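You operate a simulated robot arm through the tools that you are given. There is no shell and no other tool. Be economical: measure what you need, move in short steps, check, and stop when the job is done.

You are at the controls of a simulated robot arm. One attempt, no reset.

TASK
Pack up after the tests: vent the air tester, rack the blue pouch, stow the beaker.
Fine: vent before the pouch comes out, open the orange valve; the beaker goes in the lower drawer, shut it. Set down upright: beaker. Where these are worked on the way, their far stop is far enough and under half their travel is too little: lower drawer.

It is judged by the outcome, as a careful person would: the job done as asked, and still so three seconds after it is handed in. It fails if anything else is knocked over, pushed out of place, dropped, spilled or broken.

THE ROBOT
A 7-joint arm with a three-finger gripper on a trunk, on a base that drives. Base frame: it is fixed to the floor where the robot stands at the start and does not move with it; the origin is under the middle of the robot, x ahead of it, y to its left, z up; the surface under the hand at the start is at about z = 84. Units: cm, degrees, N and s.
With the tool pointing down near the work surface it reaches from about 14 to 88 cm from the robot's upright axis, wherever it stands. Its first joint turns from -166.0 to 166.0 degrees. Places, roughly: inside of the lower drawer [50, -30, 50]; lower drawer [40, -30, 50]; orange valve [50, -10, 90]; vent button [50, 0, 90]. Payload 2.94 kg.
The tool frame sits at the grasp point between the pads (the TCP): z along the fingers, y along the line on which they close. The tips reach 3 cm beyond it. The gripper opens to 13.2 cm. The gripper's body begins 10.7 cm behind the TCP.
Orientation is that of the tool frame in the base frame, as a unit quaternion [x, y, z, w]. With the fingers straight down and closing along the base's y, the tool's x points along the base's -x, its y along +y and its z along -z.

THE INTERFACE
- The arm moves only by the tool servo_tool. Its argument "deltas" is a list of rows, each a list of 3 entries, a list of its own where there are three numbers: the turn, a rotation vector about the tool's x, y, z in degrees, then the shift along the tool's x, y, z in cm, then the opening, from 0 (shut) to 1 (fully open). In form: [[[wx, wy, wz], [x, y, z], jaw], ...]. A call has 1 to 20 rows; each row shifts and turns the commanded pose from where the row before left it, along the tool's axes as they then stand. Each row takes 0.2 s and may step no farther than 5 cm and 8.6 degrees from the row before; otherwise, or with a gripper value out of range, the whole call is refused. Where a pose cannot be reached the arm comes as near as it can. A force on the tool above 90 N (or 10 N above the force at the start of the call, whichever is more), or a blocked arm, ends the call early, and 0.2 s more pass. Each finger halts on what it meets, pressing with about 30 N; the grip force reading is that of the motor and also rises with nothing between the fingers. The clock runs only during rows and for 0.2 s after the last one: add rows that do not move to give the fingers time. It gives the time, the measured TCP pose, the force on the tool (base axes), the opening and the grip force at its end, in the units of the frame above (readings bear some noise), with the torque about the TCP (base axes, N m) and any sound that the robot's microphone picked up.
- Cameras (640 x 400 px; columns grow to the right, rows downward): "scene" is now at [3.08, 14.47, 174.05]; the picture's right is [-0.59, -0.81, 0.00], its down [-0.63, 0.46, -0.63] and it looks along [0.51, -0.37, -0.78] (base axes); focal length 285 px, centre (320, 200). "wrist" rides on the gripper at [7.2, 0.3, -14.4] in the tool frame; the picture's right is [-0.04, 1.00, 0.00], its down [-0.88, -0.04, -0.48] and it looks along [-0.47, -0.02, 0.88] (tool axes); focal length 256 px, centre (320, 200). There is no depth. A picture from a camera that has moved, and an enlarged one, comes with that camera's place and axes in the base frame and with its lens.
- capture(camera): a new picture of that camera. No time passes.
- raise_lower(by): slides the trunk up (or, below 0, down) by that many cm; the arm and the scene camera ride with it, the base frame stays. It gives what a move gives, with no picture.
- base_move(legs): drives the robot by 1 to 6 legs, each [ahead, left, turn to the left] in cm, cm and degrees, along the robot's own axes; the way and the turn of a leg run together, so that a leg with both is an arc; at most 150 cm and 180 degrees a leg. The arm and the cameras ride along, it lands a little off, and it stops where it bumps. It gives what a move gives.
- aim_head(pan, tilt): turns the head with the scene camera to pan (to the left, within 143 degrees either way) and tilt (down, from -29 to 69), counted from straight ahead of the robot. It gives what a move gives.
- zoom(camera, box): a new picture of the part [left, top, right, bottom] of that camera's present view, enlarged. No time passes.
- hand_in(): hands the job in; it is judged then, once.

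Go step by step. Nothing tells you exact positions but the pictures and the camera data: compare them with the known pose of the tool, close in by small moves and look again before you grip or let go. The budget is 120 turns and 98 pictures, counting those below and the enlarged ones. Unless the task says otherwise, let go and move clear before handing in, and close with one line.

The tools are called after "Call:" as name(argument=value, ...) on one line, values as JSON. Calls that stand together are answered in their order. servo_tool: Moves the arm, as the interface text tells. Its arguments: {"type":"object","properties":{"deltas":{"type":"array","items":{"type":"array"}}},"required":["deltas"]} The other tools are called the same way: raise_lower (by) slides the trunk up or down; base_move (legs) drives the base; aim_head (pan, tilt) turns the head that bears the scene camera; capture (camera) takes a picture; zoom (camera, box) takes an enlarged picture of a part of a camera's view; hand_in () hands the job in.

At the start:

```text
time: 0.0
ee_pos: [62.1, -18.71, 123.35]
orientation: [0.0, 1.0, 0.0, 0.001]
ft_force: [0.1, -0.6, 0.4]
torque: [0.03, 0.04, 0.03]
grip_width: 13.21
grip_force: 0.0
trunk travel left (down, up): [-25.0, 29.0]
robot x, y, heading: [-0.1, -0.49, 0.3]
head pan, tilt: [-36.2, 50.8]
```

scene: 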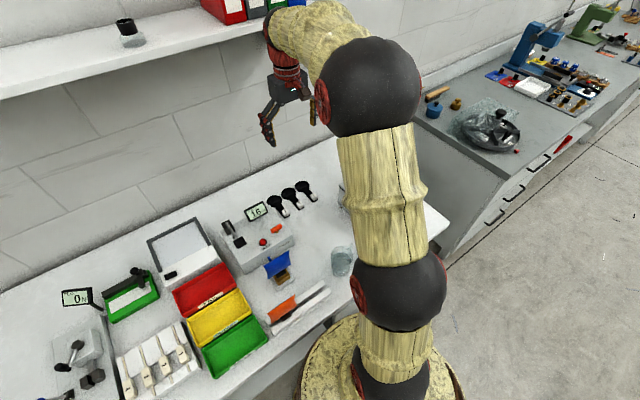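
wrist: 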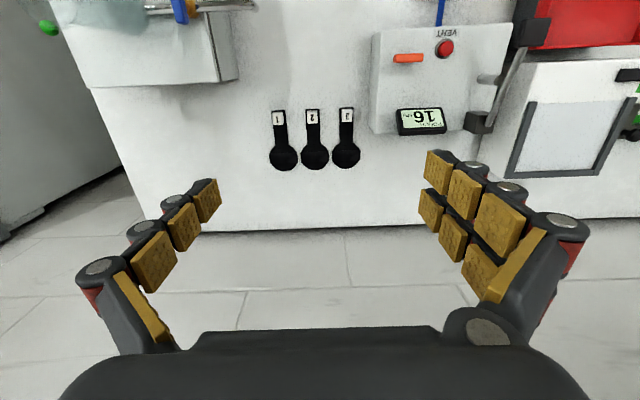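

I see a bench with the air tester (display reading 16, orange valve, red vent button), a blue pouch on it, a beaker, and coloured bins. I'll look closer first.

Call:
zoom(camera="scene", box=[200, 170, 360, 330])

Call:
zoom(camera="wrist", box=[40, 0, 640, 180])

Call:
zoom(camera="scene", box=[0, 200, 220, 400])

```text
2.50 times, centred on (280, 250) of scene
camera zoom: at [3.08, 14.47, 174.05], right [-0.59, -0.81, 0.0], down [-0.63, 0.46, -0.63], along [0.51, -0.37, -0.78], focal length 712 px, centre (420, 75)
```

zoom: 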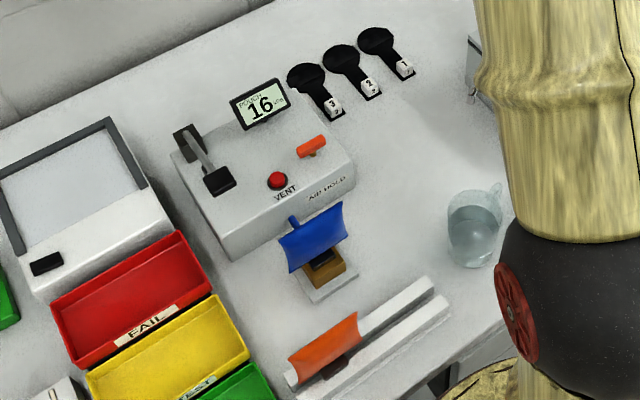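

```text
1.07 times, centred on (340, 90) of wrist (not enlarged: the box is as wide or as high as the picture)
camera zoom: at [54.82, -18.38, 137.51], right [0.04, 1.0, 0.0], down [0.88, -0.04, 0.48], along [0.47, -0.02, -0.88], focal length 273 px, centre (299, 317)
```

zoom: 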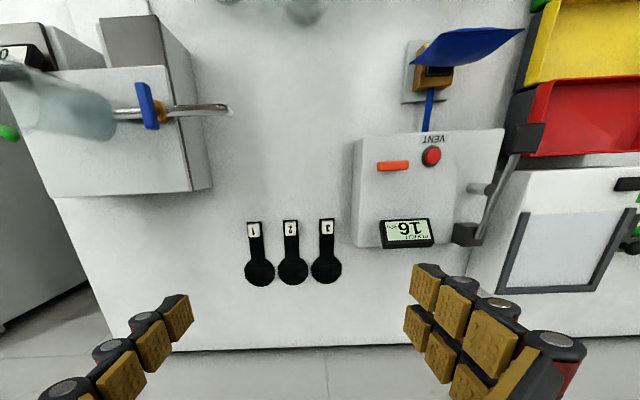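

```text
2.00 times, centred on (110, 300) of scene
camera zoom: at [3.08, 14.47, 174.05], right [-0.59, -0.81, 0.0], down [-0.63, 0.46, -0.63], along [0.51, -0.37, -0.78], focal length 569 px, centre (740, 0)
```

zoom: 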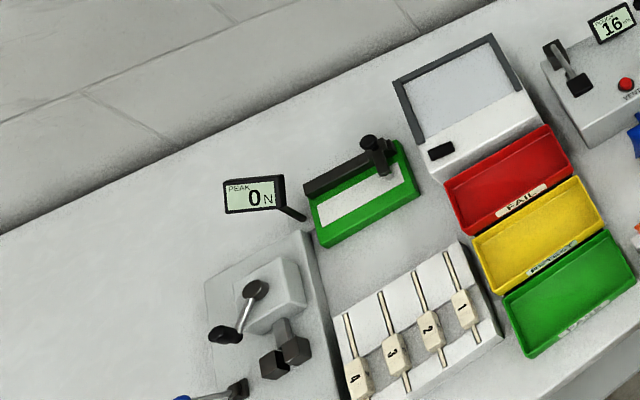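

The blue pouch sits on the tester's nozzle, the beaker stands at about [33,-16], and a two-slot rack with an orange pouch is near [31,0]. I'll turn the head to see the drawers.

Call:
aim_head(pan=-75, tilt=60)

Call:
capture(camera="scene")

Call:
aim_head(pan=0, tilt=62)

Call:
capture(camera="scene")

```text
time: 1.1
ee_pos: [62.07, -18.63, 123.23]
orientation: [0.001, 1.0, 0.0, 0.0]
ft_force: [-0.4, -0.6, -0.1]
torque: [0.0, -0.02, 0.0]
grip_width: 13.18
grip_force: 0.0
trunk travel left (down, up): [-25.0, 29.0]
robot x, y, heading: [0.14, -0.06, 0.0]
head pan, tilt: [-75.0, 60.0]
```

```text
92 pictures are left
camera scene: at [-1.34, 12.53, 172.9], right [-0.97, -0.26, 0.0], down [-0.23, 0.84, -0.5], along [0.13, -0.48, -0.87], focal length 285 px, centre (320, 200)
```

scene: 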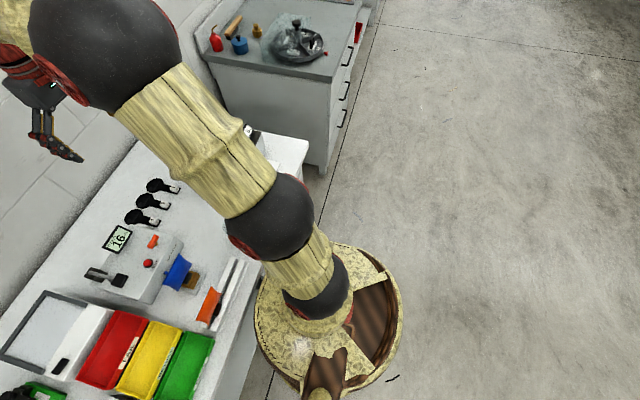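

```text
time: 2.5
ee_pos: [62.05, -18.71, 123.13]
orientation: [0.0, 1.0, 0.0, 0.0]
ft_force: [0.7, -0.5, 0.2]
torque: [0.0, -0.01, 0.01]
grip_width: 13.19
grip_force: 0.0
trunk travel left (down, up): [-25.0, 29.0]
robot x, y, heading: [-0.07, -0.12, -0.1]
head pan, tilt: [0.0, 62.0]
```

```text
91 pictures are left
camera scene: at [3.36, 18.96, 172.67], right [0.0, -1.0, 0.0], down [-0.88, 0.0, -0.47], along [0.47, 0.0, -0.88], focal length 285 px, centre (320, 200)
```

scene: 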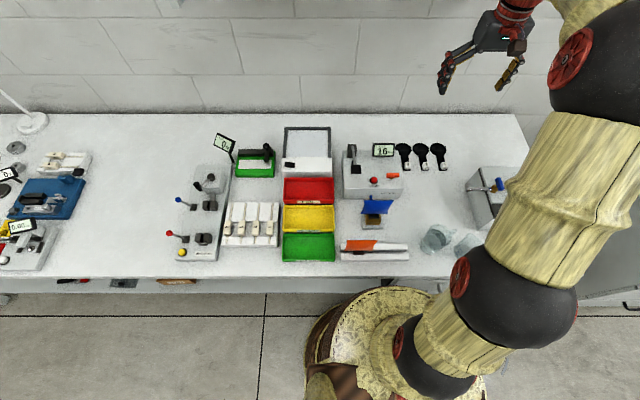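

The tester's layout is clear, and the drawer is still hidden behind the arm. I'll bring the wrist camera nearer to the tester, jaws closing.

Call:
servo_tool(deltas=[[[0, 0, 0], [3, 2.3, 2], 0], [[0, 0, 0], [3, 2.3, 2], 0], [[0, 0, 0], [3, 2.3, 2], 0], [[0, 0, 0], [3, 2.3, 2], 0], [[0, 0, 0], [3, 2.3, 2], 0], [[0, 0, 0], [3, 2.2, 2], 0], [[0, 0, 0], [2, 2, 2], 0], [[0, 0, 0], [0, 0, 2], 0], [[0, 0, 0], [0, 0, 0], 0]])

Call:
capture(camera="wrist")

Call:
capture(camera="scene")

```text
time: 4.5
ee_pos: [41.99, -2.96, 107.25]
orientation: [-0.001, 1.0, 0.001, 0.0]
ft_force: [-0.2, -0.7, 0.1]
torque: [-0.01, 0.0, 0.03]
grip_width: 0.02
grip_force: 12.2
trunk travel left (down, up): [-25.0, 29.0]
robot x, y, heading: [0.28, 0.27, 0.0]
head pan, tilt: [0.0, 62.0]
```

```text
90 pictures are left
camera wrist: at [34.77, -2.69, 121.46], right [0.04, 1.0, 0.0], down [0.88, -0.04, 0.48], along [0.48, -0.02, -0.88], focal length 256 px, centre (320, 200)
```

wrist: 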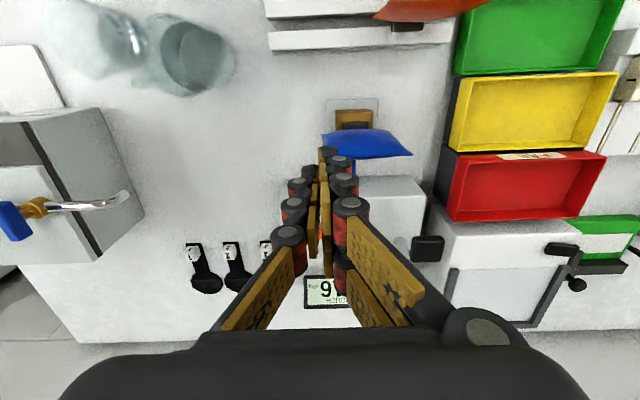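

```text
89 pictures are left
camera scene: at [3.36, 18.96, 172.68], right [0.0, -1.0, 0.0], down [-0.88, 0.0, -0.47], along [0.47, 0.0, -0.88], focal length 285 px, centre (320, 200)
```

scene: 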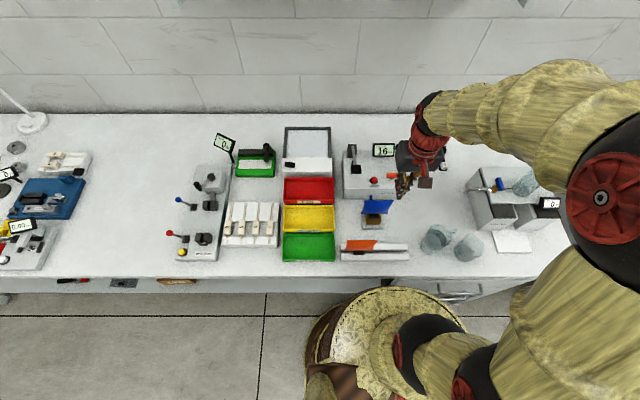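

Now I see two glass vessels beside each other and a dispenser with another. I'll zoom in on them, the tester and the drawer handle.

Call:
zoom(camera="scene", box=[390, 150, 590, 310])

Call:
zoom(camera="scene", box=[320, 130, 480, 270])

Call:
zoom(camera="wrist", box=[0, 0, 300, 200])

```text
2.50 times, centred on (490, 230) of scene
camera zoom: at [3.36, 18.96, 172.68], right [0.0, -1.0, 0.0], down [-0.88, 0.0, -0.47], along [0.47, 0.0, -0.88], focal length 712 px, centre (-105, 125)
```

zoom: 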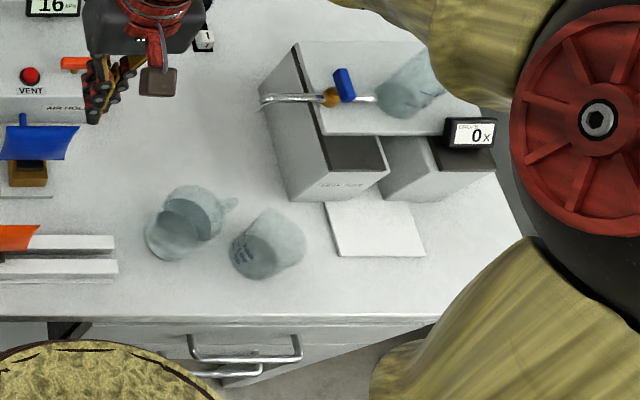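

```text
2.86 times, centred on (400, 200) of scene
camera zoom: at [3.36, 18.96, 172.68], right [0.0, -1.0, 0.0], down [-0.88, 0.0, -0.47], along [0.47, 0.0, -0.88], focal length 813 px, centre (91, 200)
```

zoom: 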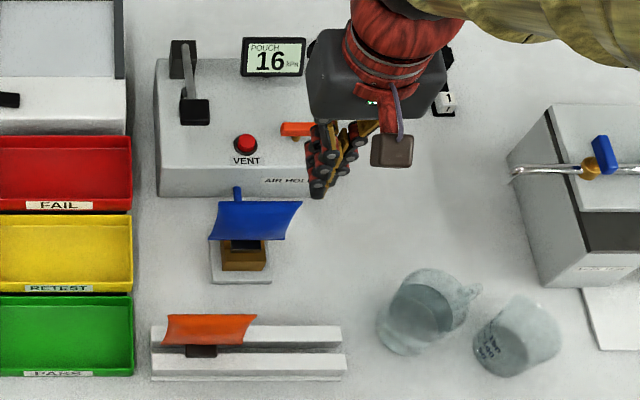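

```text
2.00 times, centred on (150, 100) of wrist
camera zoom: at [34.77, -2.69, 121.46], right [0.04, 1.0, 0.0], down [0.88, -0.04, 0.48], along [0.48, -0.02, -0.88], focal length 512 px, centre (660, 400)
```

zoom: 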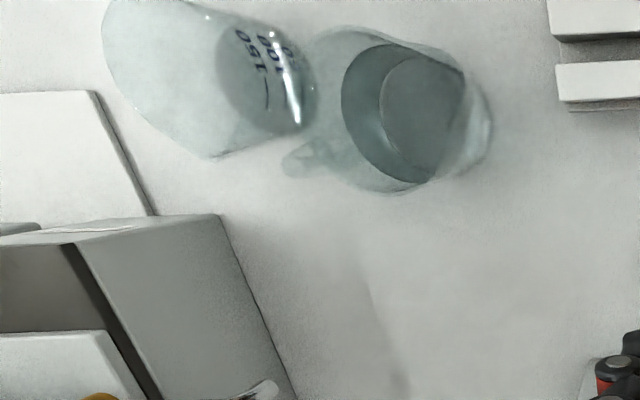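

The beaker is the graduated vessel at about y=-24 (the other has a handle and is a jug). I'll shift aside to view the valve.

Call:
servo_tool(deltas=[[[0, 0, 0], [0, -4, 0], 0], [[0, 0, 0], [0, -4, 0], 0], [[0, 0, 0], [0, -4, 1], 0], [[0, 0, 0], [0, 0, 2], 0]])

Call:
capture(camera="wrist")

Call:
zoom(camera="scene", box=[340, 130, 440, 200])

```text
time: 5.5
ee_pos: [42.03, -15.03, 104.05]
orientation: [0.0, 1.0, 0.0, 0.0]
ft_force: [0.7, -0.6, -0.3]
torque: [0.04, -0.01, -0.01]
grip_width: 0.0
grip_force: 28.6
trunk travel left (down, up): [-25.0, 29.0]
robot x, y, heading: [-0.05, 0.54, -0.1]
head pan, tilt: [0.0, 62.0]
```

```text
85 pictures are left
camera wrist: at [34.79, -14.8, 118.41], right [0.04, 1.0, 0.0], down [0.88, -0.04, 0.48], along [0.48, -0.02, -0.88], focal length 256 px, centre (320, 200)
```

wrist: 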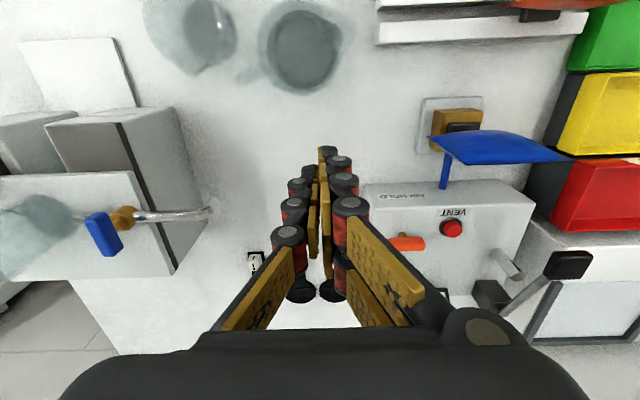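

```text
5.71 times, centred on (390, 165) of scene
camera zoom: at [3.36, 18.94, 172.68], right [0.0, -1.0, 0.0], down [-0.88, 0.0, -0.47], along [0.47, 0.0, -0.88], focal length 1626 px, centre (-80, 400)
```

zoom: 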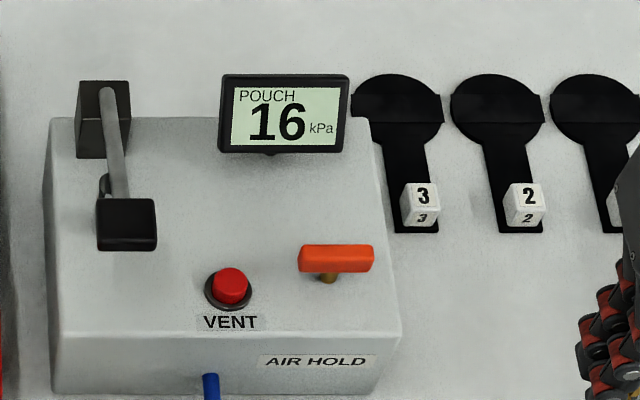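

The orange T-handle sits at about [54.6,-5.0,93.8], lying crosswise (closed). I'll go above it, turn the gripper 90° and open to about 4.5 cm.

Call:
servo_tool(deltas=[[[0, 0, 0], [-4.2, 3.3, 0], 0.34], [[0, 0, 0], [-4.2, 3.3, 0], 0.34], [[0, 0, 0], [-4.2, 3.4, 0], 0.34], [[0, 0, 8.5], [0, 0, 0], 0.34], [[0, 0, 8.5], [0, 0, 0], 0.34], [[0, 0, 8.5], [0, 0, 0], 0.34], [[0, 0, 8.5], [0, 0, 0], 0.34], [[0, 0, 8.5], [0, 0, 0], 0.34], [[0, 0, 8.5], [0, 0, 0], 0.34], [[0, 0, 8.5], [0, 0, 0], 0.34], [[0, 0, 8.5], [0, 0, 0], 0.34], [[0, 0, 8.5], [0, 0, 0], 0.34], [[0, 0, 8.5], [0, 0, 0], 0.34], [[0, 0, 5], [0, 0, 0], 0.34], [[0, 0, 0], [0, 0, 0], 0.34]])

Call:
capture(camera="wrist")

Call:
zoom(camera="scene", box=[340, 110, 460, 200])

```text
refused: row 1 steps farther than a row can; nothing moved
```

```text
83 pictures are left
camera wrist: at [34.79, -14.8, 118.41], right [0.04, 1.0, 0.0], down [0.88, -0.04, 0.48], along [0.48, -0.02, -0.88], focal length 256 px, centre (320, 200)
```

wrist: 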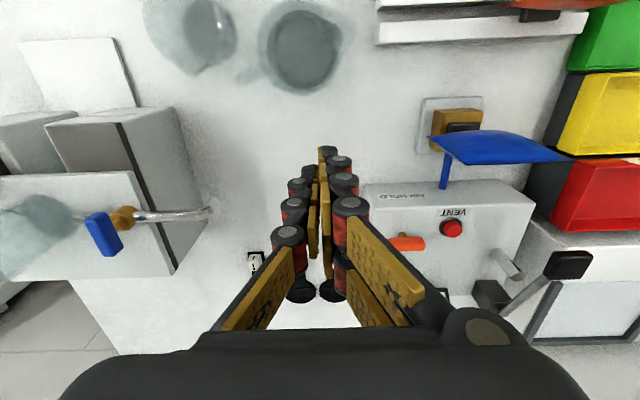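

```text
4.44 times, centred on (400, 155) of scene
camera zoom: at [3.36, 18.94, 172.68], right [0.0, -1.0, 0.0], down [-0.88, 0.0, -0.47], along [0.47, 0.0, -0.88], focal length 1265 px, centre (-36, 400)
```

zoom: 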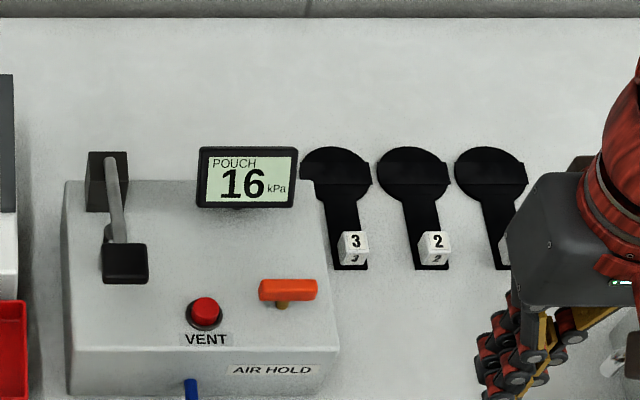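

The step was just over the limit, so I'll resend it with smaller steps. I'll stay slightly higher while turning.

Call:
servo_tool(deltas=[[[0, 0, 0], [-3.15, 2.5, -0.5], 0.34], [[0, 0, 0], [-3.15, 2.5, -0.5], 0.34], [[0, 0, 0], [-3.15, 2.5, 0], 0.34], [[0, 0, 0], [-3.15, 2.5, 0], 0.34], [[0, 0, 8.5], [0, 0, 0], 0.34], [[0, 0, 8.5], [0, 0, 0], 0.34], [[0, 0, 8.5], [0, 0, 0], 0.34], [[0, 0, 8.5], [0, 0, 0], 0.34], [[0, 0, 8.5], [0, 0, 0], 0.34], [[0, 0, 8.5], [0, 0, 0], 0.34], [[0, 0, 8.5], [0, 0, 0], 0.34], [[0, 0, 8.5], [0, 0, 0], 0.34], [[0, 0, 8.5], [0, 0, 0], 0.34], [[0, 0, 8.5], [0, 0, 0], 0.34], [[0, 0, 5], [0, 0, 0], 0.34], [[0, 0, 0], [0, 0, 0], 0.34]])

Call:
capture(camera="wrist")

Call:
zoom(camera="scene", box=[340, 110, 460, 200])

```text
time: 8.9
ee_pos: [54.63, -5.05, 105.3]
orientation: [0.707, 0.707, 0.0, 0.0]
ft_force: [0.5, 0.0, -0.1]
torque: [-0.03, 0.0, 0.02]
grip_width: 4.53
grip_force: 0.0
trunk travel left (down, up): [-25.0, 29.0]
robot x, y, heading: [-0.32, 0.39, 0.1]
head pan, tilt: [0.0, 62.0]
```

```text
81 pictures are left
camera wrist: at [54.97, 2.24, 119.53], right [1.0, -0.04, 0.0], down [-0.04, -0.88, 0.48], along [-0.02, -0.48, -0.88], focal length 256 px, centre (320, 200)
```

wrist: 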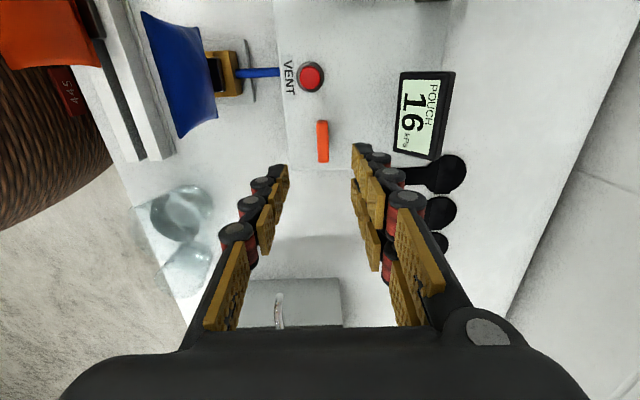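

```text
4.44 times, centred on (400, 155) of scene
camera zoom: at [3.36, 18.98, 172.67], right [0.0, -1.0, 0.0], down [-0.88, 0.0, -0.47], along [0.47, 0.0, -0.88], focal length 1265 px, centre (-36, 400)
```

zoom: 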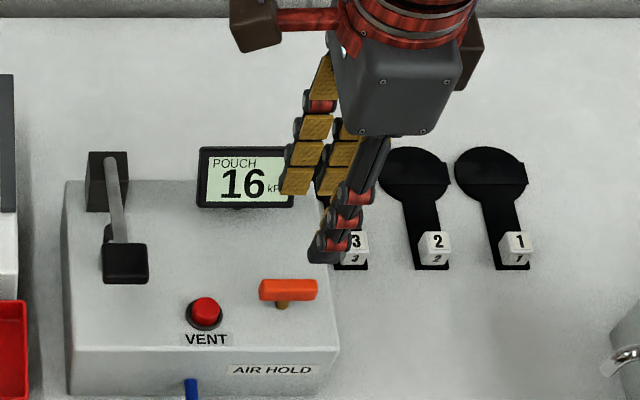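

The wrist view confirms the handle at [54.9,-4.9]. Descending around it.

Call:
servo_tool(deltas=[[[0, 0, 0], [0, 0.2, 3], 0.34], [[0, 0, 0], [0, 0, 3], 0.34], [[0, 0, 0], [0, 0, 2], 0.34], [[0, 0, 0], [0, 0, 1.3], 0.34], [[0, 0, 0], [0, 0, 0], 0.34]])

Call:
capture(camera="wrist")

Call:
zoom(camera="scene", box=[340, 130, 460, 200])

```text
time: 10.1
ee_pos: [54.79, -5.05, 95.86]
orientation: [0.707, 0.707, -0.001, 0.0]
ft_force: [0.6, -0.1, 0.0]
torque: [-0.02, 0.01, 0.03]
grip_width: 4.5
grip_force: 0.0
trunk travel left (down, up): [-25.0, 29.0]
robot x, y, heading: [-0.55, 0.08, -0.2]
head pan, tilt: [0.0, 62.0]
```

```text
79 pictures are left
camera wrist: at [55.03, 2.14, 110.18], right [1.0, -0.04, 0.0], down [-0.04, -0.88, 0.48], along [-0.02, -0.48, -0.88], focal length 256 px, centre (320, 200)
```

wrist: 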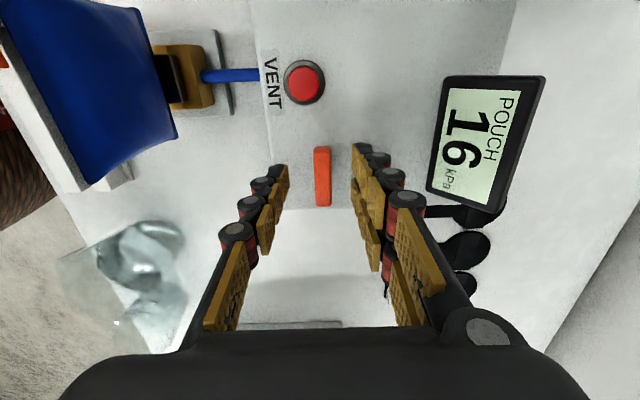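

```text
5.33 times, centred on (400, 165) of scene
camera zoom: at [3.36, 18.97, 172.67], right [0.0, -1.0, 0.0], down [-0.88, 0.0, -0.47], along [0.47, 0.0, -0.88], focal length 1518 px, centre (-107, 387)
```

zoom: 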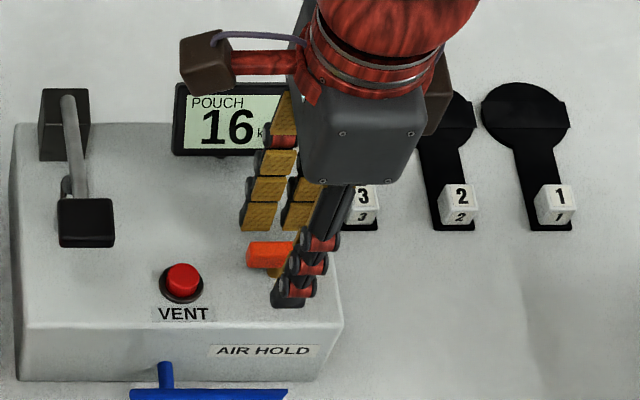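

Aligned with the handle between the fingers. Lowering slightly and closing on it.

Call:
servo_tool(deltas=[[[0, 0, 0], [0.2, 0, 0.5], 0.34], [[0, 0, 0], [0, 0, 0.4], 0.34], [[0, 0, 0], [0, 0, 0], 0.07], [[0, 0, 0], [0, 0, 0], 0.07], [[0, 0, 0], [0, 0, 0], 0.07], [[0, 0, 0], [0, 0, 0], 0.07]])

Call:
zoom(camera="scene", box=[340, 130, 460, 200])

```text
time: 11.5
ee_pos: [54.93, -4.81, 95.04]
orientation: [0.707, 0.707, 0.0, 0.001]
ft_force: [6.7, 0.0, -0.6]
torque: [-0.05, -0.13, -0.06]
grip_width: 1.35
grip_force: 3.7
trunk travel left (down, up): [-25.0, 29.0]
robot x, y, heading: [0.29, 0.21, 0.2]
head pan, tilt: [0.0, 62.0]
```

```text
5.33 times, centred on (400, 165) of scene
camera zoom: at [3.44, 18.98, 172.67], right [0.0, -1.0, 0.0], down [-0.88, 0.0, -0.47], along [0.47, 0.0, -0.88], focal length 1518 px, centre (-107, 387)
```

zoom: 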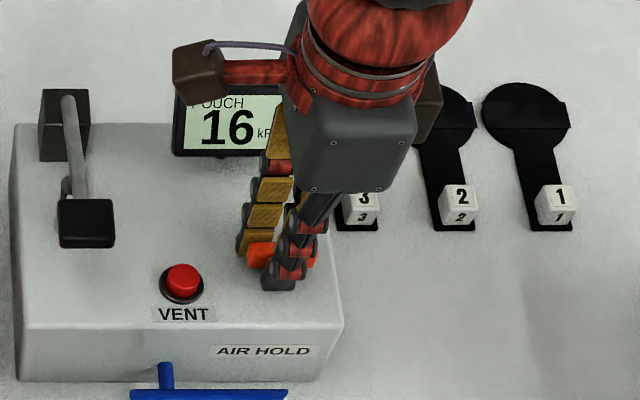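

The handle is gripped at 1.3 cm. I'll twist counter-clockwise by about 34° and check torque.

Call:
servo_tool(deltas=[[[0, 0, -8.5], [0, 0, 0], 0.04], [[0, 0, -8.5], [0, 0, 0], 0.04], [[0, 0, -8.5], [0, 0, 0], 0.04], [[0, 0, -8.5], [0, 0, 0], 0.04]])

Call:
zoom(camera="scene", box=[340, 130, 460, 200])

```text
time: 12.5
ee_pos: [54.88, -4.58, 95.09]
orientation: [0.469, 0.883, 0.0, 0.001]
ft_force: [16.9, 15.9, 9.4]
torque: [0.41, -0.22, -1.55]
grip_width: 2.55
grip_force: 44.5
trunk travel left (down, up): [-25.0, 29.0]
robot x, y, heading: [0.16, -0.09, -0.2]
head pan, tilt: [0.0, 62.0]
```

```text
5.33 times, centred on (400, 165) of scene
camera zoom: at [3.46, 19.17, 172.66], right [0.0, -1.0, 0.0], down [-0.88, 0.0, -0.47], along [0.47, 0.0, -0.88], focal length 1518 px, centre (-107, 387)
```

zoom: 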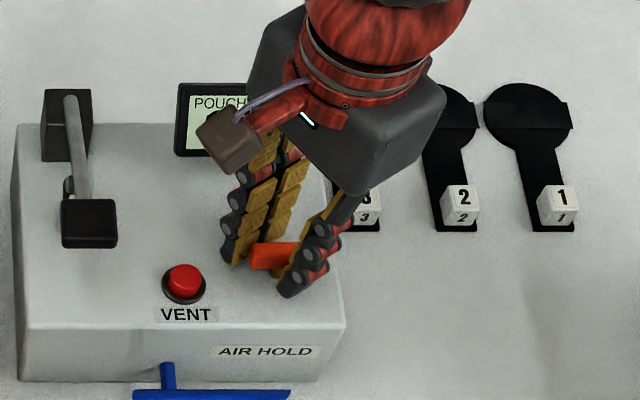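

The handle didn't turn that way (jaws were prised open), so I turn back and try clockwise.

Call:
servo_tool(deltas=[[[0, 0, 8.5], [0, 0, 0], 0.3], [[0, 0, 8.5], [0, 0, 0], 0.3], [[0, 0, 8.5], [0, 0, 0], 0.3], [[0, 0, 8.5], [0, 0, 0], 0.3], [[0, 0, 0], [0, 0, 0], 0.05], [[0, 0, 0], [0, 0, 0], 0.05], [[0, 0, 0], [0, 0, 0], 0.05], [[0, 0, 8.5], [0, 0, 0], 0.05], [[0, 0, 8.5], [0, 0, 0], 0.05], [[0, 0, 8.5], [0, 0, 0], 0.05]])

Call:
zoom(camera="scene", box=[340, 130, 460, 200])

```text
time: 14.7
ee_pos: [54.93, -4.86, 94.96]
orientation: [0.846, 0.533, 0.001, 0.001]
ft_force: [14.4, -4.5, -7.0]
torque: [-0.66, -0.06, 0.07]
grip_width: 1.14
grip_force: 38.9
trunk travel left (down, up): [-25.0, 29.0]
robot x, y, heading: [0.31, 0.27, 0.0]
head pan, tilt: [0.0, 62.0]
```

```text
5.33 times, centred on (400, 165) of scene
camera zoom: at [3.57, 18.93, 172.67], right [0.0, -1.0, 0.0], down [-0.88, 0.0, -0.47], along [0.47, 0.0, -0.88], focal length 1518 px, centre (-107, 387)
```

zoom: 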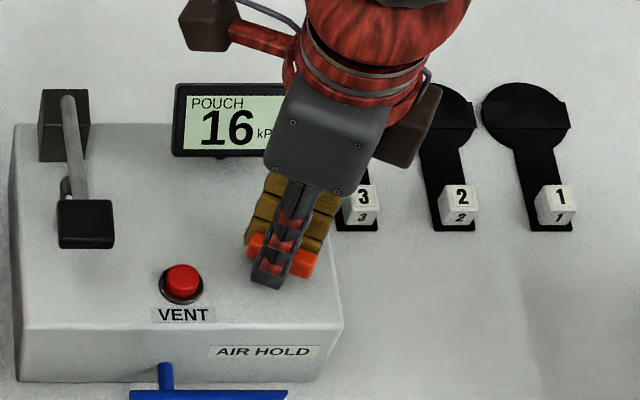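

It's turning clockwise with almost no torque. I'll keep going to about 90°.

Call:
servo_tool(deltas=[[[0, 0, 8.5], [0, 0, 0], 0.05], [[0, 0, 8.5], [0, 0, 0], 0.05], [[0, 0, 8.5], [0, 0, 0], 0.05], [[0, 0, 8.5], [0, 0, 0], 0.05], [[0, 0, 8.5], [0, 0, 0], 0.05], [[0, 0, 8.5], [0, 0, 0], 0.05], [[0, 0, 8.5], [0, 0, 0], 0.05], [[0, 0, 5], [0, 0, 0], 0.05]])

Call:
zoom(camera="scene", box=[340, 130, 460, 200])

```text
time: 16.5
ee_pos: [55.16, -5.09, 94.83]
orientation: [1.0, 0.022, 0.001, -0.001]
ft_force: [30.7, -32.3, -2.6]
torque: [-0.77, -0.2, 0.11]
grip_width: 1.13
grip_force: 38.7
trunk travel left (down, up): [-25.0, 29.0]
robot x, y, heading: [0.38, 0.33, -0.1]
head pan, tilt: [0.0, 62.0]
```

```text
5.33 times, centred on (400, 165) of scene
camera zoom: at [3.73, 18.62, 172.71], right [0.0, -1.0, 0.0], down [-0.88, 0.0, -0.47], along [0.47, 0.0, -0.88], focal length 1518 px, centre (-107, 387)
```

zoom: 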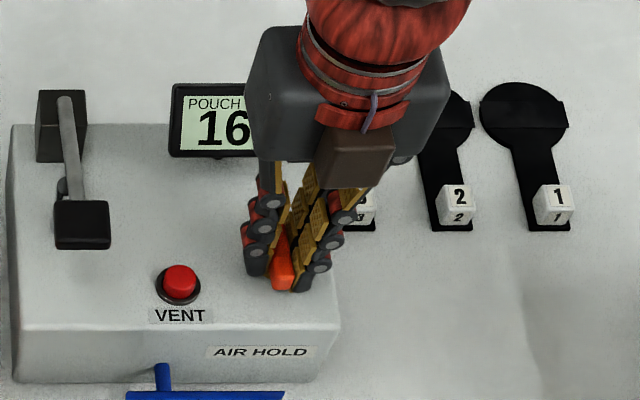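

The handle is now turned about 90°. I'll release, rise and look at the display.

Call:
servo_tool(deltas=[[[0, 0, 0], [0, 0, 0], 0.3], [[0, 0, 0], [0, 0, 0], 0.3], [[0, 0, 0], [0, 0, 0], 0.3], [[0, 0, 0], [0, 0, -3], 0.3], [[0, 0, 0], [0, 0, -3], 0.3], [[0, 0, 0], [0, 0, -3], 0.3]])

Call:
zoom(camera="scene", box=[340, 130, 460, 200])

Call:
capture(camera="wrist")

```text
time: 17.5
ee_pos: [51.97, -4.87, 94.53]
orientation: [1.0, 0.009, -0.024, -0.006]
ft_force: [-4.4, -5.3, 13.5]
torque: [-0.44, -0.15, -0.22]
grip_width: 2.83
grip_force: 3.4
out of reach, approached as far as the arm can: row 4
trunk travel left (down, up): [-25.0, 29.0]
robot x, y, heading: [0.2, 0.05, -0.1]
head pan, tilt: [0.0, 62.0]
stopped in row 4: the force on the tool passed its limit at 144 N (the readings are from after the stop); the commanded pose is now the measured one
```

```text
5.33 times, centred on (400, 165) of scene
camera zoom: at [3.18, 19.0, 172.66], right [0.0, -1.0, 0.0], down [-0.88, 0.0, -0.47], along [0.47, 0.0, -0.88], focal length 1518 px, centre (-107, 387)
```

zoom: 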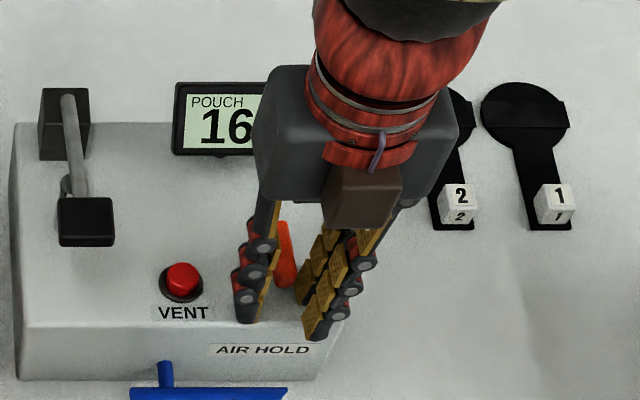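

```text
72 pictures are left
camera wrist: at [59.9, -5.25, 108.45], right [-0.02, -1.0, -0.01], down [-0.86, 0.01, 0.52], along [-0.52, 0.02, -0.86], focal length 256 px, centre (320, 200)
```

wrist: 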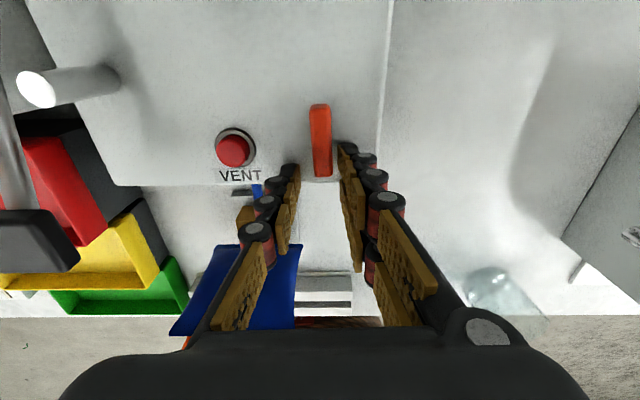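

The wrist is close to a joint limit and slid back off the handle; nothing appears disturbed and the valve stays open. I'll rise in small steps.

Call:
servo_tool(deltas=[[[0, 0, 0], [0, 0, -0.5], 0.3], [[0, 0, 0], [0, 0, -1], 0.3]])

```text
time: 18.1
ee_pos: [51.93, -4.79, 95.84]
orientation: [1.0, 0.01, -0.025, -0.007]
ft_force: [0.7, 0.0, -0.2]
torque: [-0.03, 0.0, -0.02]
grip_width: 3.94
grip_force: 0.1
trunk travel left (down, up): [-25.0, 29.0]
robot x, y, heading: [0.1, 0.23, -0.3]
head pan, tilt: [0.0, 62.0]
```

Call:
servo_tool(deltas=[[[0, 0, 0], [0, 0, -1.5], 0.3], [[0, 0, 0], [0, 0, -2], 0.3], [[0, 0, -6], [0, 0, -2], 0.3], [[0, 0, -8], [0, 0, -2], 0.3], [[0, 0, -8], [0, 0, -1], 0.0], [[0, 0, -8], [0, 0, 0], 0.0], [[0, 0, -8], [0, 0, 0], 0.0], [[0, 0, -8], [0, 0, 0], 0.0], [[0, 0, -8], [0, 0, 0], 0.0], [[0, 0, -8], [0, 0, 0], 0.0], [[0, 0, -8], [0, 0, 0], 0.0], [[0, 0, -8], [0, 0, 0], 0.0], [[0, 0, -8], [0, 0, 0], 0.0], [[0, 0, -4], [0, 0, 0], 0.0]])

Call:
zoom(camera="scene", box=[340, 130, 460, 200])

```text
time: 21.1
ee_pos: [52.53, -4.93, 104.21]
orientation: [0.699, 0.715, -0.013, -0.022]
ft_force: [-0.5, 0.7, 0.1]
torque: [0.0, 0.02, -0.01]
grip_width: 0.0
grip_force: 28.1
trunk travel left (down, up): [-25.0, 29.0]
robot x, y, heading: [0.31, -0.09, -0.3]
head pan, tilt: [0.0, 62.0]
```

```text
5.33 times, centred on (400, 165) of scene
camera zoom: at [3.39, 18.98, 172.67], right [0.0, -1.0, 0.0], down [-0.88, 0.0, -0.47], along [0.47, 0.0, -0.88], focal length 1518 px, centre (-107, 387)
```

zoom: 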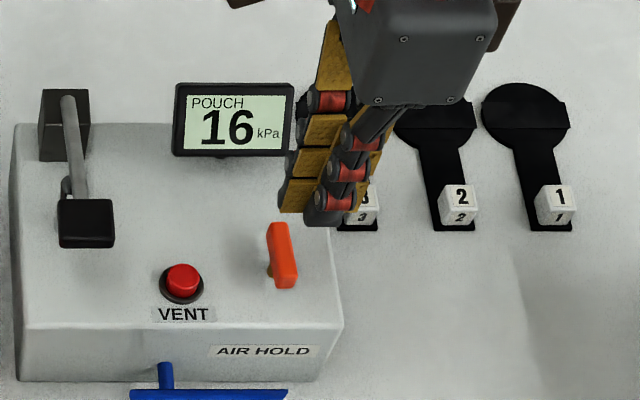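

Still 16 kPa with the valve open, so the VENT button is needed. I'll straighten the tool and move closed fingers over the button.

Call:
servo_tool(deltas=[[[-2.9, -0.7, 0], [0, 0, 0], 0], [[0, 0, 0], [3, 0.6, 0], 0], [[0, 0, 0], [3, 0.6, 0], 0], [[0, 0, 0], [0, 0, 1.5], 0]])

Call:
capture(camera="wrist")

Call:
zoom(camera="scene", box=[340, 110, 460, 200])

```text
time: 22.1
ee_pos: [53.47, 1.04, 102.76]
orientation: [0.7, 0.714, 0.001, 0.0]
ft_force: [-0.5, -0.5, 0.5]
torque: [-0.03, -0.02, -0.03]
grip_width: 0.03
grip_force: 28.8
trunk travel left (down, up): [-25.0, 29.0]
robot x, y, heading: [0.29, 0.31, -0.1]
head pan, tilt: [0.0, 62.0]
```

```text
70 pictures are left
camera wrist: at [53.74, 8.31, 117.11], right [1.0, -0.02, 0.0], down [-0.02, -0.88, 0.47], along [-0.01, -0.47, -0.88], focal length 256 px, centre (320, 200)
```

wrist: 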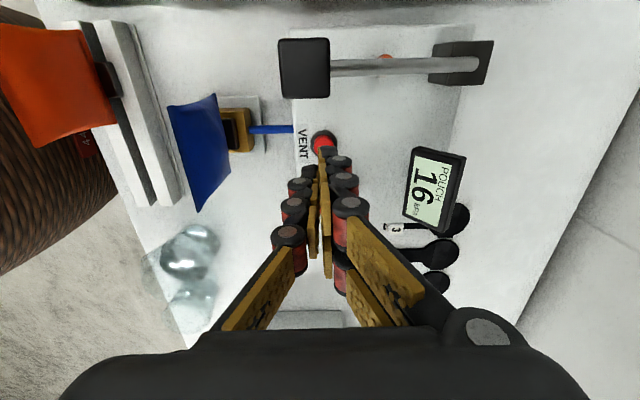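

```text
4.44 times, centred on (400, 155) of scene
camera zoom: at [3.38, 18.98, 172.67], right [0.0, -1.0, 0.0], down [-0.88, 0.0, -0.47], along [0.47, 0.0, -0.88], focal length 1265 px, centre (-36, 400)
```

zoom: 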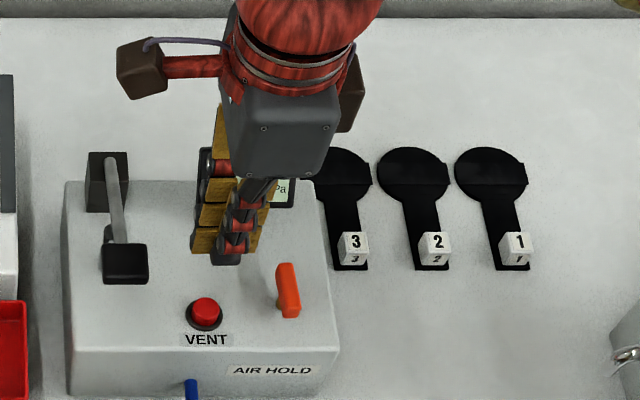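

The button is at about [53.8,1.3]. Descending to just above it and then pressing gently.

Call:
servo_tool(deltas=[[[0, 0, 0], [0.3, 0.3, 3], 0], [[0, 0, 0], [0, 0, 3], 0], [[0, 0, 0], [0, 0, 0.5], 0], [[0, 0, 0], [0, 0, 0.3], 0], [[0, 0, 0], [0, 0, 0.3], 0]])

Call:
zoom(camera="scene", box=[340, 130, 460, 200])

```text
time: 23.3
ee_pos: [53.97, 1.29, 95.79]
orientation: [0.699, 0.715, 0.002, -0.001]
ft_force: [-0.5, 0.2, 0.0]
torque: [-0.02, 0.0, -0.03]
grip_width: 0.01
grip_force: 28.5
trunk travel left (down, up): [-25.0, 29.0]
robot x, y, heading: [0.02, 0.12, 0.2]
head pan, tilt: [0.0, 62.0]
```

```text
5.33 times, centred on (400, 165) of scene
camera zoom: at [3.41, 18.98, 172.67], right [0.0, -1.0, 0.0], down [-0.88, 0.0, -0.47], along [0.47, 0.0, -0.88], focal length 1518 px, centre (-107, 387)
```

zoom: 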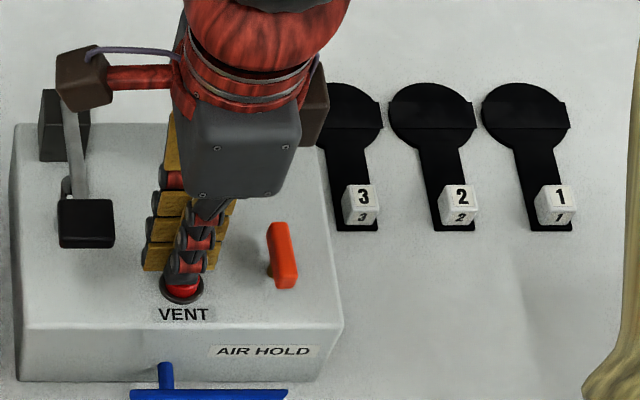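

Call:
servo_tool(deltas=[[[0, 0, 0], [0, -0.3, 0.2], 0], [[0, 0, 0], [0, 0, 0.3], 0], [[0, 0, 0], [0, 0, 0.3], 0], [[0, 0, 0], [0, 0, 0], 0]])

Call:
zoom(camera="wrist", box=[240, 80, 480, 230])

```text
time: 24.3
ee_pos: [53.63, 1.3, 95.0]
orientation: [0.7, 0.714, 0.001, -0.002]
ft_force: [-0.2, -1.6, 0.7]
torque: [-0.04, 0.01, 0.07]
grip_width: 0.01
grip_force: 28.7
trunk travel left (down, up): [-25.0, 29.0]
robot x, y, heading: [-0.08, 0.31, -0.0]
head pan, tilt: [0.0, 62.0]
heard: click
```

```text
2.67 times, centred on (360, 155) of wrist
camera zoom: at [53.76, 8.58, 109.24], right [1.0, -0.02, 0.0], down [-0.02, -0.88, 0.47], along [-0.01, -0.47, -0.88], focal length 683 px, centre (213, 320)
```

zoom: 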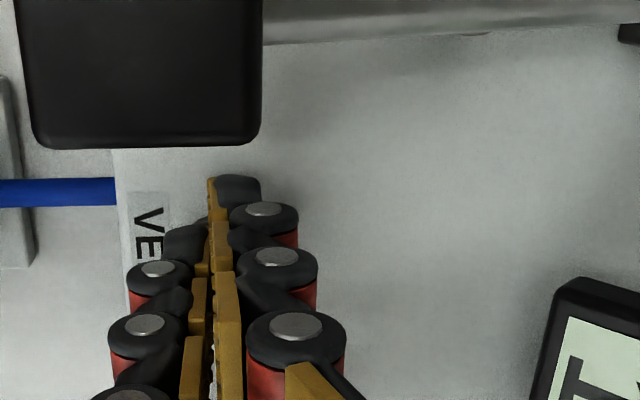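

A click was heard. Rising to read the display.

Call:
servo_tool(deltas=[[[0, 0, 0], [0, 0, -3], 0], [[0, 0, 0], [0, 0, -4], 0], [[0, 0, 0], [0, 0, -4], 0], [[0, 0, 0], [0, 0, 0], 0]])

Call:
capture(camera="wrist")

```text
time: 25.3
ee_pos: [53.54, 1.24, 106.02]
orientation: [0.7, 0.714, 0.001, 0.0]
ft_force: [-0.5, -0.4, 1.0]
torque: [0.01, -0.02, -0.01]
grip_width: 0.01
grip_force: 28.7
trunk travel left (down, up): [-25.0, 29.0]
robot x, y, heading: [-0.11, -0.39, -0.2]
head pan, tilt: [0.0, 62.0]
```

```text
66 pictures are left
camera wrist: at [53.74, 8.57, 120.29], right [1.0, -0.02, 0.0], down [-0.02, -0.88, 0.47], along [-0.01, -0.47, -0.88], focal length 256 px, centre (320, 200)
```

wrist: 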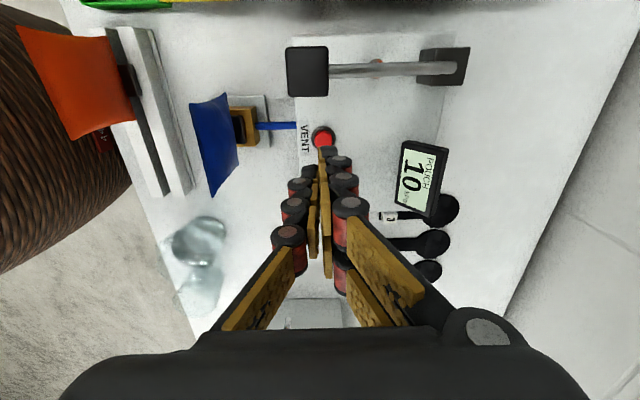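

The pressure is falling (10 now). Meanwhile I'll look closely at the pouch and rack.

Call:
zoom(camera="wrist", box=[90, 20, 330, 220])

Call:
zoom(camera="scene", box=[330, 180, 430, 270])

```text
2.00 times, centred on (210, 120) of wrist
camera zoom: at [53.74, 8.57, 120.29], right [1.0, -0.02, 0.0], down [-0.02, -0.88, 0.47], along [-0.01, -0.47, -0.88], focal length 512 px, centre (540, 360)
```

zoom: 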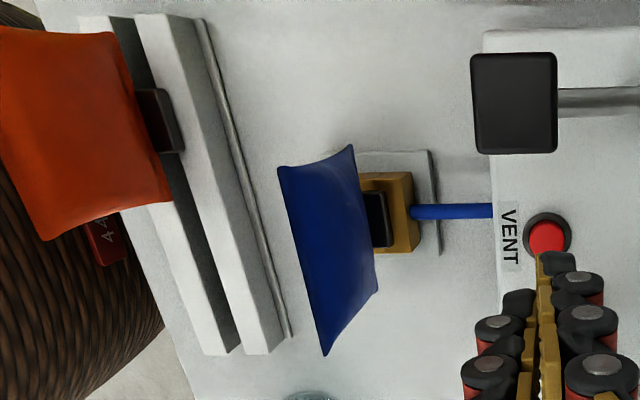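

```text
4.44 times, centred on (380, 225) of scene
camera zoom: at [3.37, 18.98, 172.67], right [0.0, -1.0, 0.0], down [-0.88, 0.0, -0.47], along [0.47, 0.0, -0.88], focal length 1265 px, centre (53, 89)
```

zoom: 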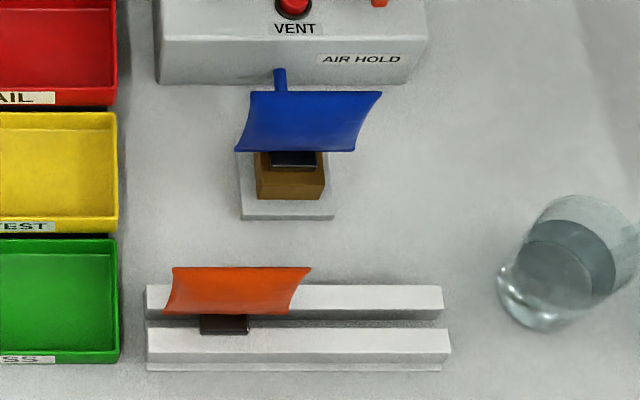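

Triangulating: the blue bag stands at x=42.9, y −3…5.9, z 88.7…98. The rack slot is at x≈30.8 with the orange pouch at y 2.6…11, so the free space is around y≈−3. I'll go above the pouch and check the display.

Call:
servo_tool(deltas=[[[0, 0, 1.1], [0, 0, -1], 0.5], [[0, 0, 0], [0.1, -3.5, 0], 0.5], [[0, 0, 0], [0.1, -3.5, 0], 0.5], [[0, 0, 0], [0, -3.6, 0], 0.5], [[0, 0, 0], [0, 0, 0], 0.5], [[0, 0, 0], [0, 0, 0], 0.5], [[0, 0, 0], [0, 0, 0], 0.5]])

Call:
capture(camera="wrist")

Call:
zoom(camera="scene", box=[330, 130, 450, 220])

```text
time: 26.9
ee_pos: [42.91, 1.63, 106.81]
orientation: [0.706, 0.708, 0.0, -0.001]
ft_force: [0.5, -0.7, 1.3]
torque: [-0.01, 0.0, -0.02]
grip_width: 6.59
grip_force: 0.1
trunk travel left (down, up): [-25.0, 29.0]
robot x, y, heading: [-0.18, -0.27, -0.1]
head pan, tilt: [0.0, 62.0]
```

```text
63 pictures are left
camera wrist: at [43.26, 8.86, 121.14], right [1.0, -0.04, 0.0], down [-0.04, -0.88, 0.47], along [-0.02, -0.47, -0.88], focal length 256 px, centre (320, 200)
```

wrist: 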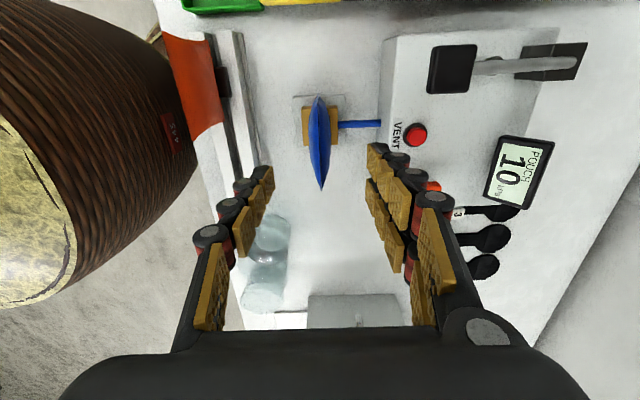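

```text
4.44 times, centred on (390, 175) of scene
camera zoom: at [3.34, 18.98, 172.67], right [0.0, -1.0, 0.0], down [-0.88, 0.0, -0.47], along [0.47, 0.0, -0.88], focal length 1265 px, centre (9, 311)
```

zoom: 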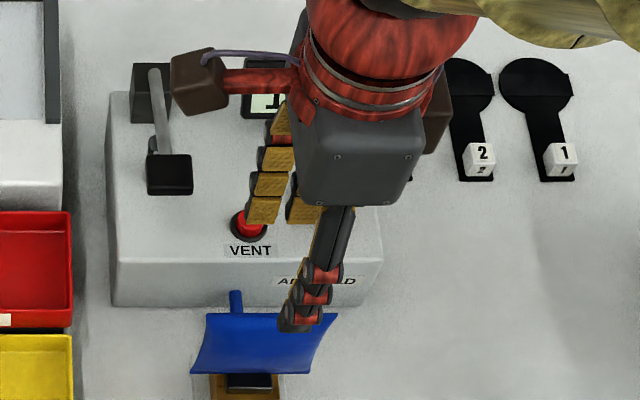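

The display holds at 10 kPa, so the button vents only while held down. I'll return and hold it for longer.

Call:
servo_tool(deltas=[[[0, 0, 0], [-0.1, 3.6, 0], 0], [[0, 0, 0], [-0.1, 3.6, 0], 0], [[0, 0, 0], [-0.1, 3.6, 0], 0], [[0, 0, 0], [0, 0, 0], 0], [[0, 0, 0], [0, 0, 4], 0], [[0, 0, 0], [0, 0, 4], 0], [[0, 0, 0], [0, 0, 3], 0], [[0, 0, 0], [0, 0, 0.5], 0], [[0, 0, 0], [0, 0, 0.3], 0], [[0, 0, 0], [0, 0, 0], 0], [[0, 0, 0], [0, 0, 0], 0], [[0, 0, 0], [0, 0, 0], 0], [[0, 0, 0], [0, 0, 0], 0], [[0, 0, 0], [0, 0, 0], 0], [[0, 0, 0], [0, 0, 0], 0], [[0, 0, 0], [0, 0, 0], 0], [[0, 0, 0], [0, 0, 0], 0], [[0, 0, 0], [0, 0, 0], 0], [[0, 0, 0], [0, 0, 0], 0]])

Call:
capture(camera="wrist")

```text
time: 30.9
ee_pos: [53.97, 1.24, 95.26]
orientation: [0.706, 0.708, 0.0, -0.001]
ft_force: [-0.1, 1.2, 0.9]
torque: [0.02, -0.03, 0.0]
grip_width: 0.0
grip_force: 28.9
trunk travel left (down, up): [-25.0, 29.0]
robot x, y, heading: [-0.25, 0.07, -0.1]
head pan, tilt: [0.0, 62.0]
```

```text
61 pictures are left
camera wrist: at [54.17, 8.46, 109.5], right [1.0, -0.04, 0.0], down [-0.04, -0.88, 0.47], along [-0.02, -0.47, -0.88], focal length 256 px, centre (320, 200)
```

wrist: 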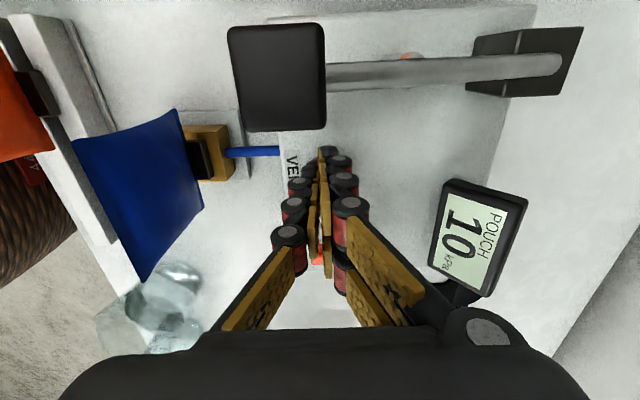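

No click yet; slightly lower and hold.

Call:
servo_tool(deltas=[[[0, 0, 0], [0, -0.2, 0.3], 0], [[0, 0, 0], [0, 0, 0.2], 0], [[0, 0, 0], [0, 0, 0.1], 0], [[0, 0, 0], [0, 0, 0], 0], [[0, 0, 0], [0, 0, 0], 0], [[0, 0, 0], [0, 0, 0], 0], [[0, 0, 0], [0, 0, 0], 0], [[0, 0, 0], [0, 0, 0], 0], [[0, 0, 0], [0, 0, 0], 0], [[0, 0, 0], [0, 0, 0], 0], [[0, 0, 0], [0, 0, 0], 0], [[0, 0, 0], [0, 0, 0], 0], [[0, 0, 0], [0, 0, 0], 0], [[0, 0, 0], [0, 0, 0], 0]])

Call:
zoom(camera="wrist", box=[240, 130, 540, 310])

```text
time: 33.9
ee_pos: [53.62, 1.23, 94.57]
orientation: [0.707, 0.707, 0.0, -0.001]
ft_force: [3.6, 0.6, 9.8]
torque: [-0.05, -0.1, 0.02]
grip_width: 0.59
grip_force: 29.3
trunk travel left (down, up): [-25.0, 29.0]
robot x, y, heading: [-0.25, -0.02, 0.2]
head pan, tilt: [0.0, 62.0]
heard: click
```

```text
2.13 times, centred on (390, 220) of wrist
camera zoom: at [53.93, 8.48, 108.87], right [1.0, -0.04, 0.0], down [-0.04, -0.88, 0.47], along [-0.02, -0.47, -0.88], focal length 546 px, centre (171, 157)
```

zoom: 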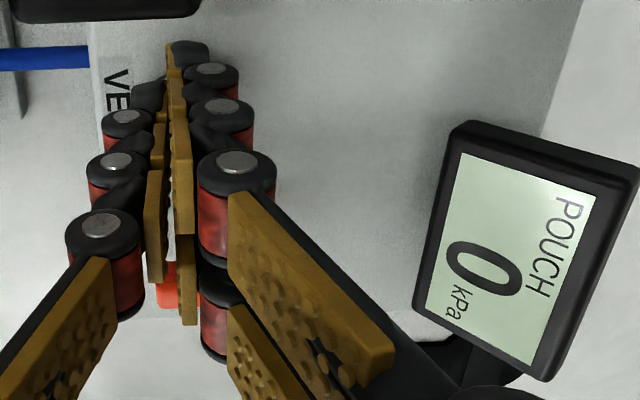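

0 kPa – vented. Rising and going back above the pouch.

Call:
servo_tool(deltas=[[[0, 0, 0], [0, 0, -3], 0], [[0, 0, 0], [0, 0, -4], 0], [[0, 0, 0], [0, 0, -4.5], 0], [[0, 0, 0], [0.1, -3.6, 0], 0.4], [[0, 0, 0], [0.1, -3.6, 0], 0.4], [[0, 0, 0], [0.1, -3.4, 0], 0.4], [[0, 0, 0], [0, 0, 0], 0.4], [[0, 0, 0], [0, 0, 0], 0.4]])

Call:
capture(camera="wrist")

```text
time: 35.7
ee_pos: [42.93, 1.69, 106.04]
orientation: [0.707, 0.707, 0.001, -0.001]
ft_force: [0.1, 0.5, 0.4]
torque: [0.02, 0.03, -0.02]
grip_width: 5.28
grip_force: 0.1
trunk travel left (down, up): [-25.0, 29.0]
robot x, y, heading: [-0.09, 0.05, 0.1]
head pan, tilt: [0.0, 62.0]
```

```text
59 pictures are left
camera wrist: at [43.28, 8.79, 120.27], right [1.0, -0.04, 0.0], down [-0.04, -0.88, 0.47], along [-0.02, -0.47, -0.88], focal length 256 px, centre (320, 200)
```

wrist: 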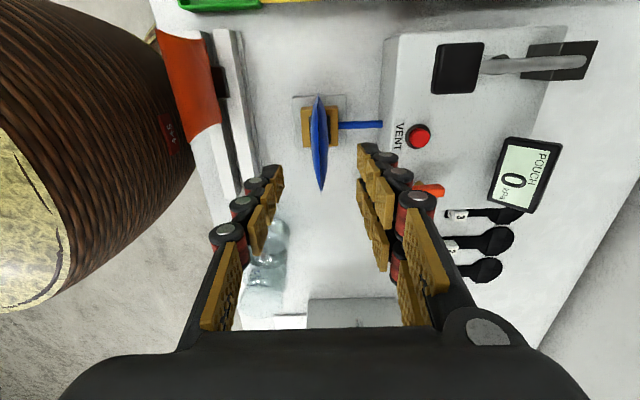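

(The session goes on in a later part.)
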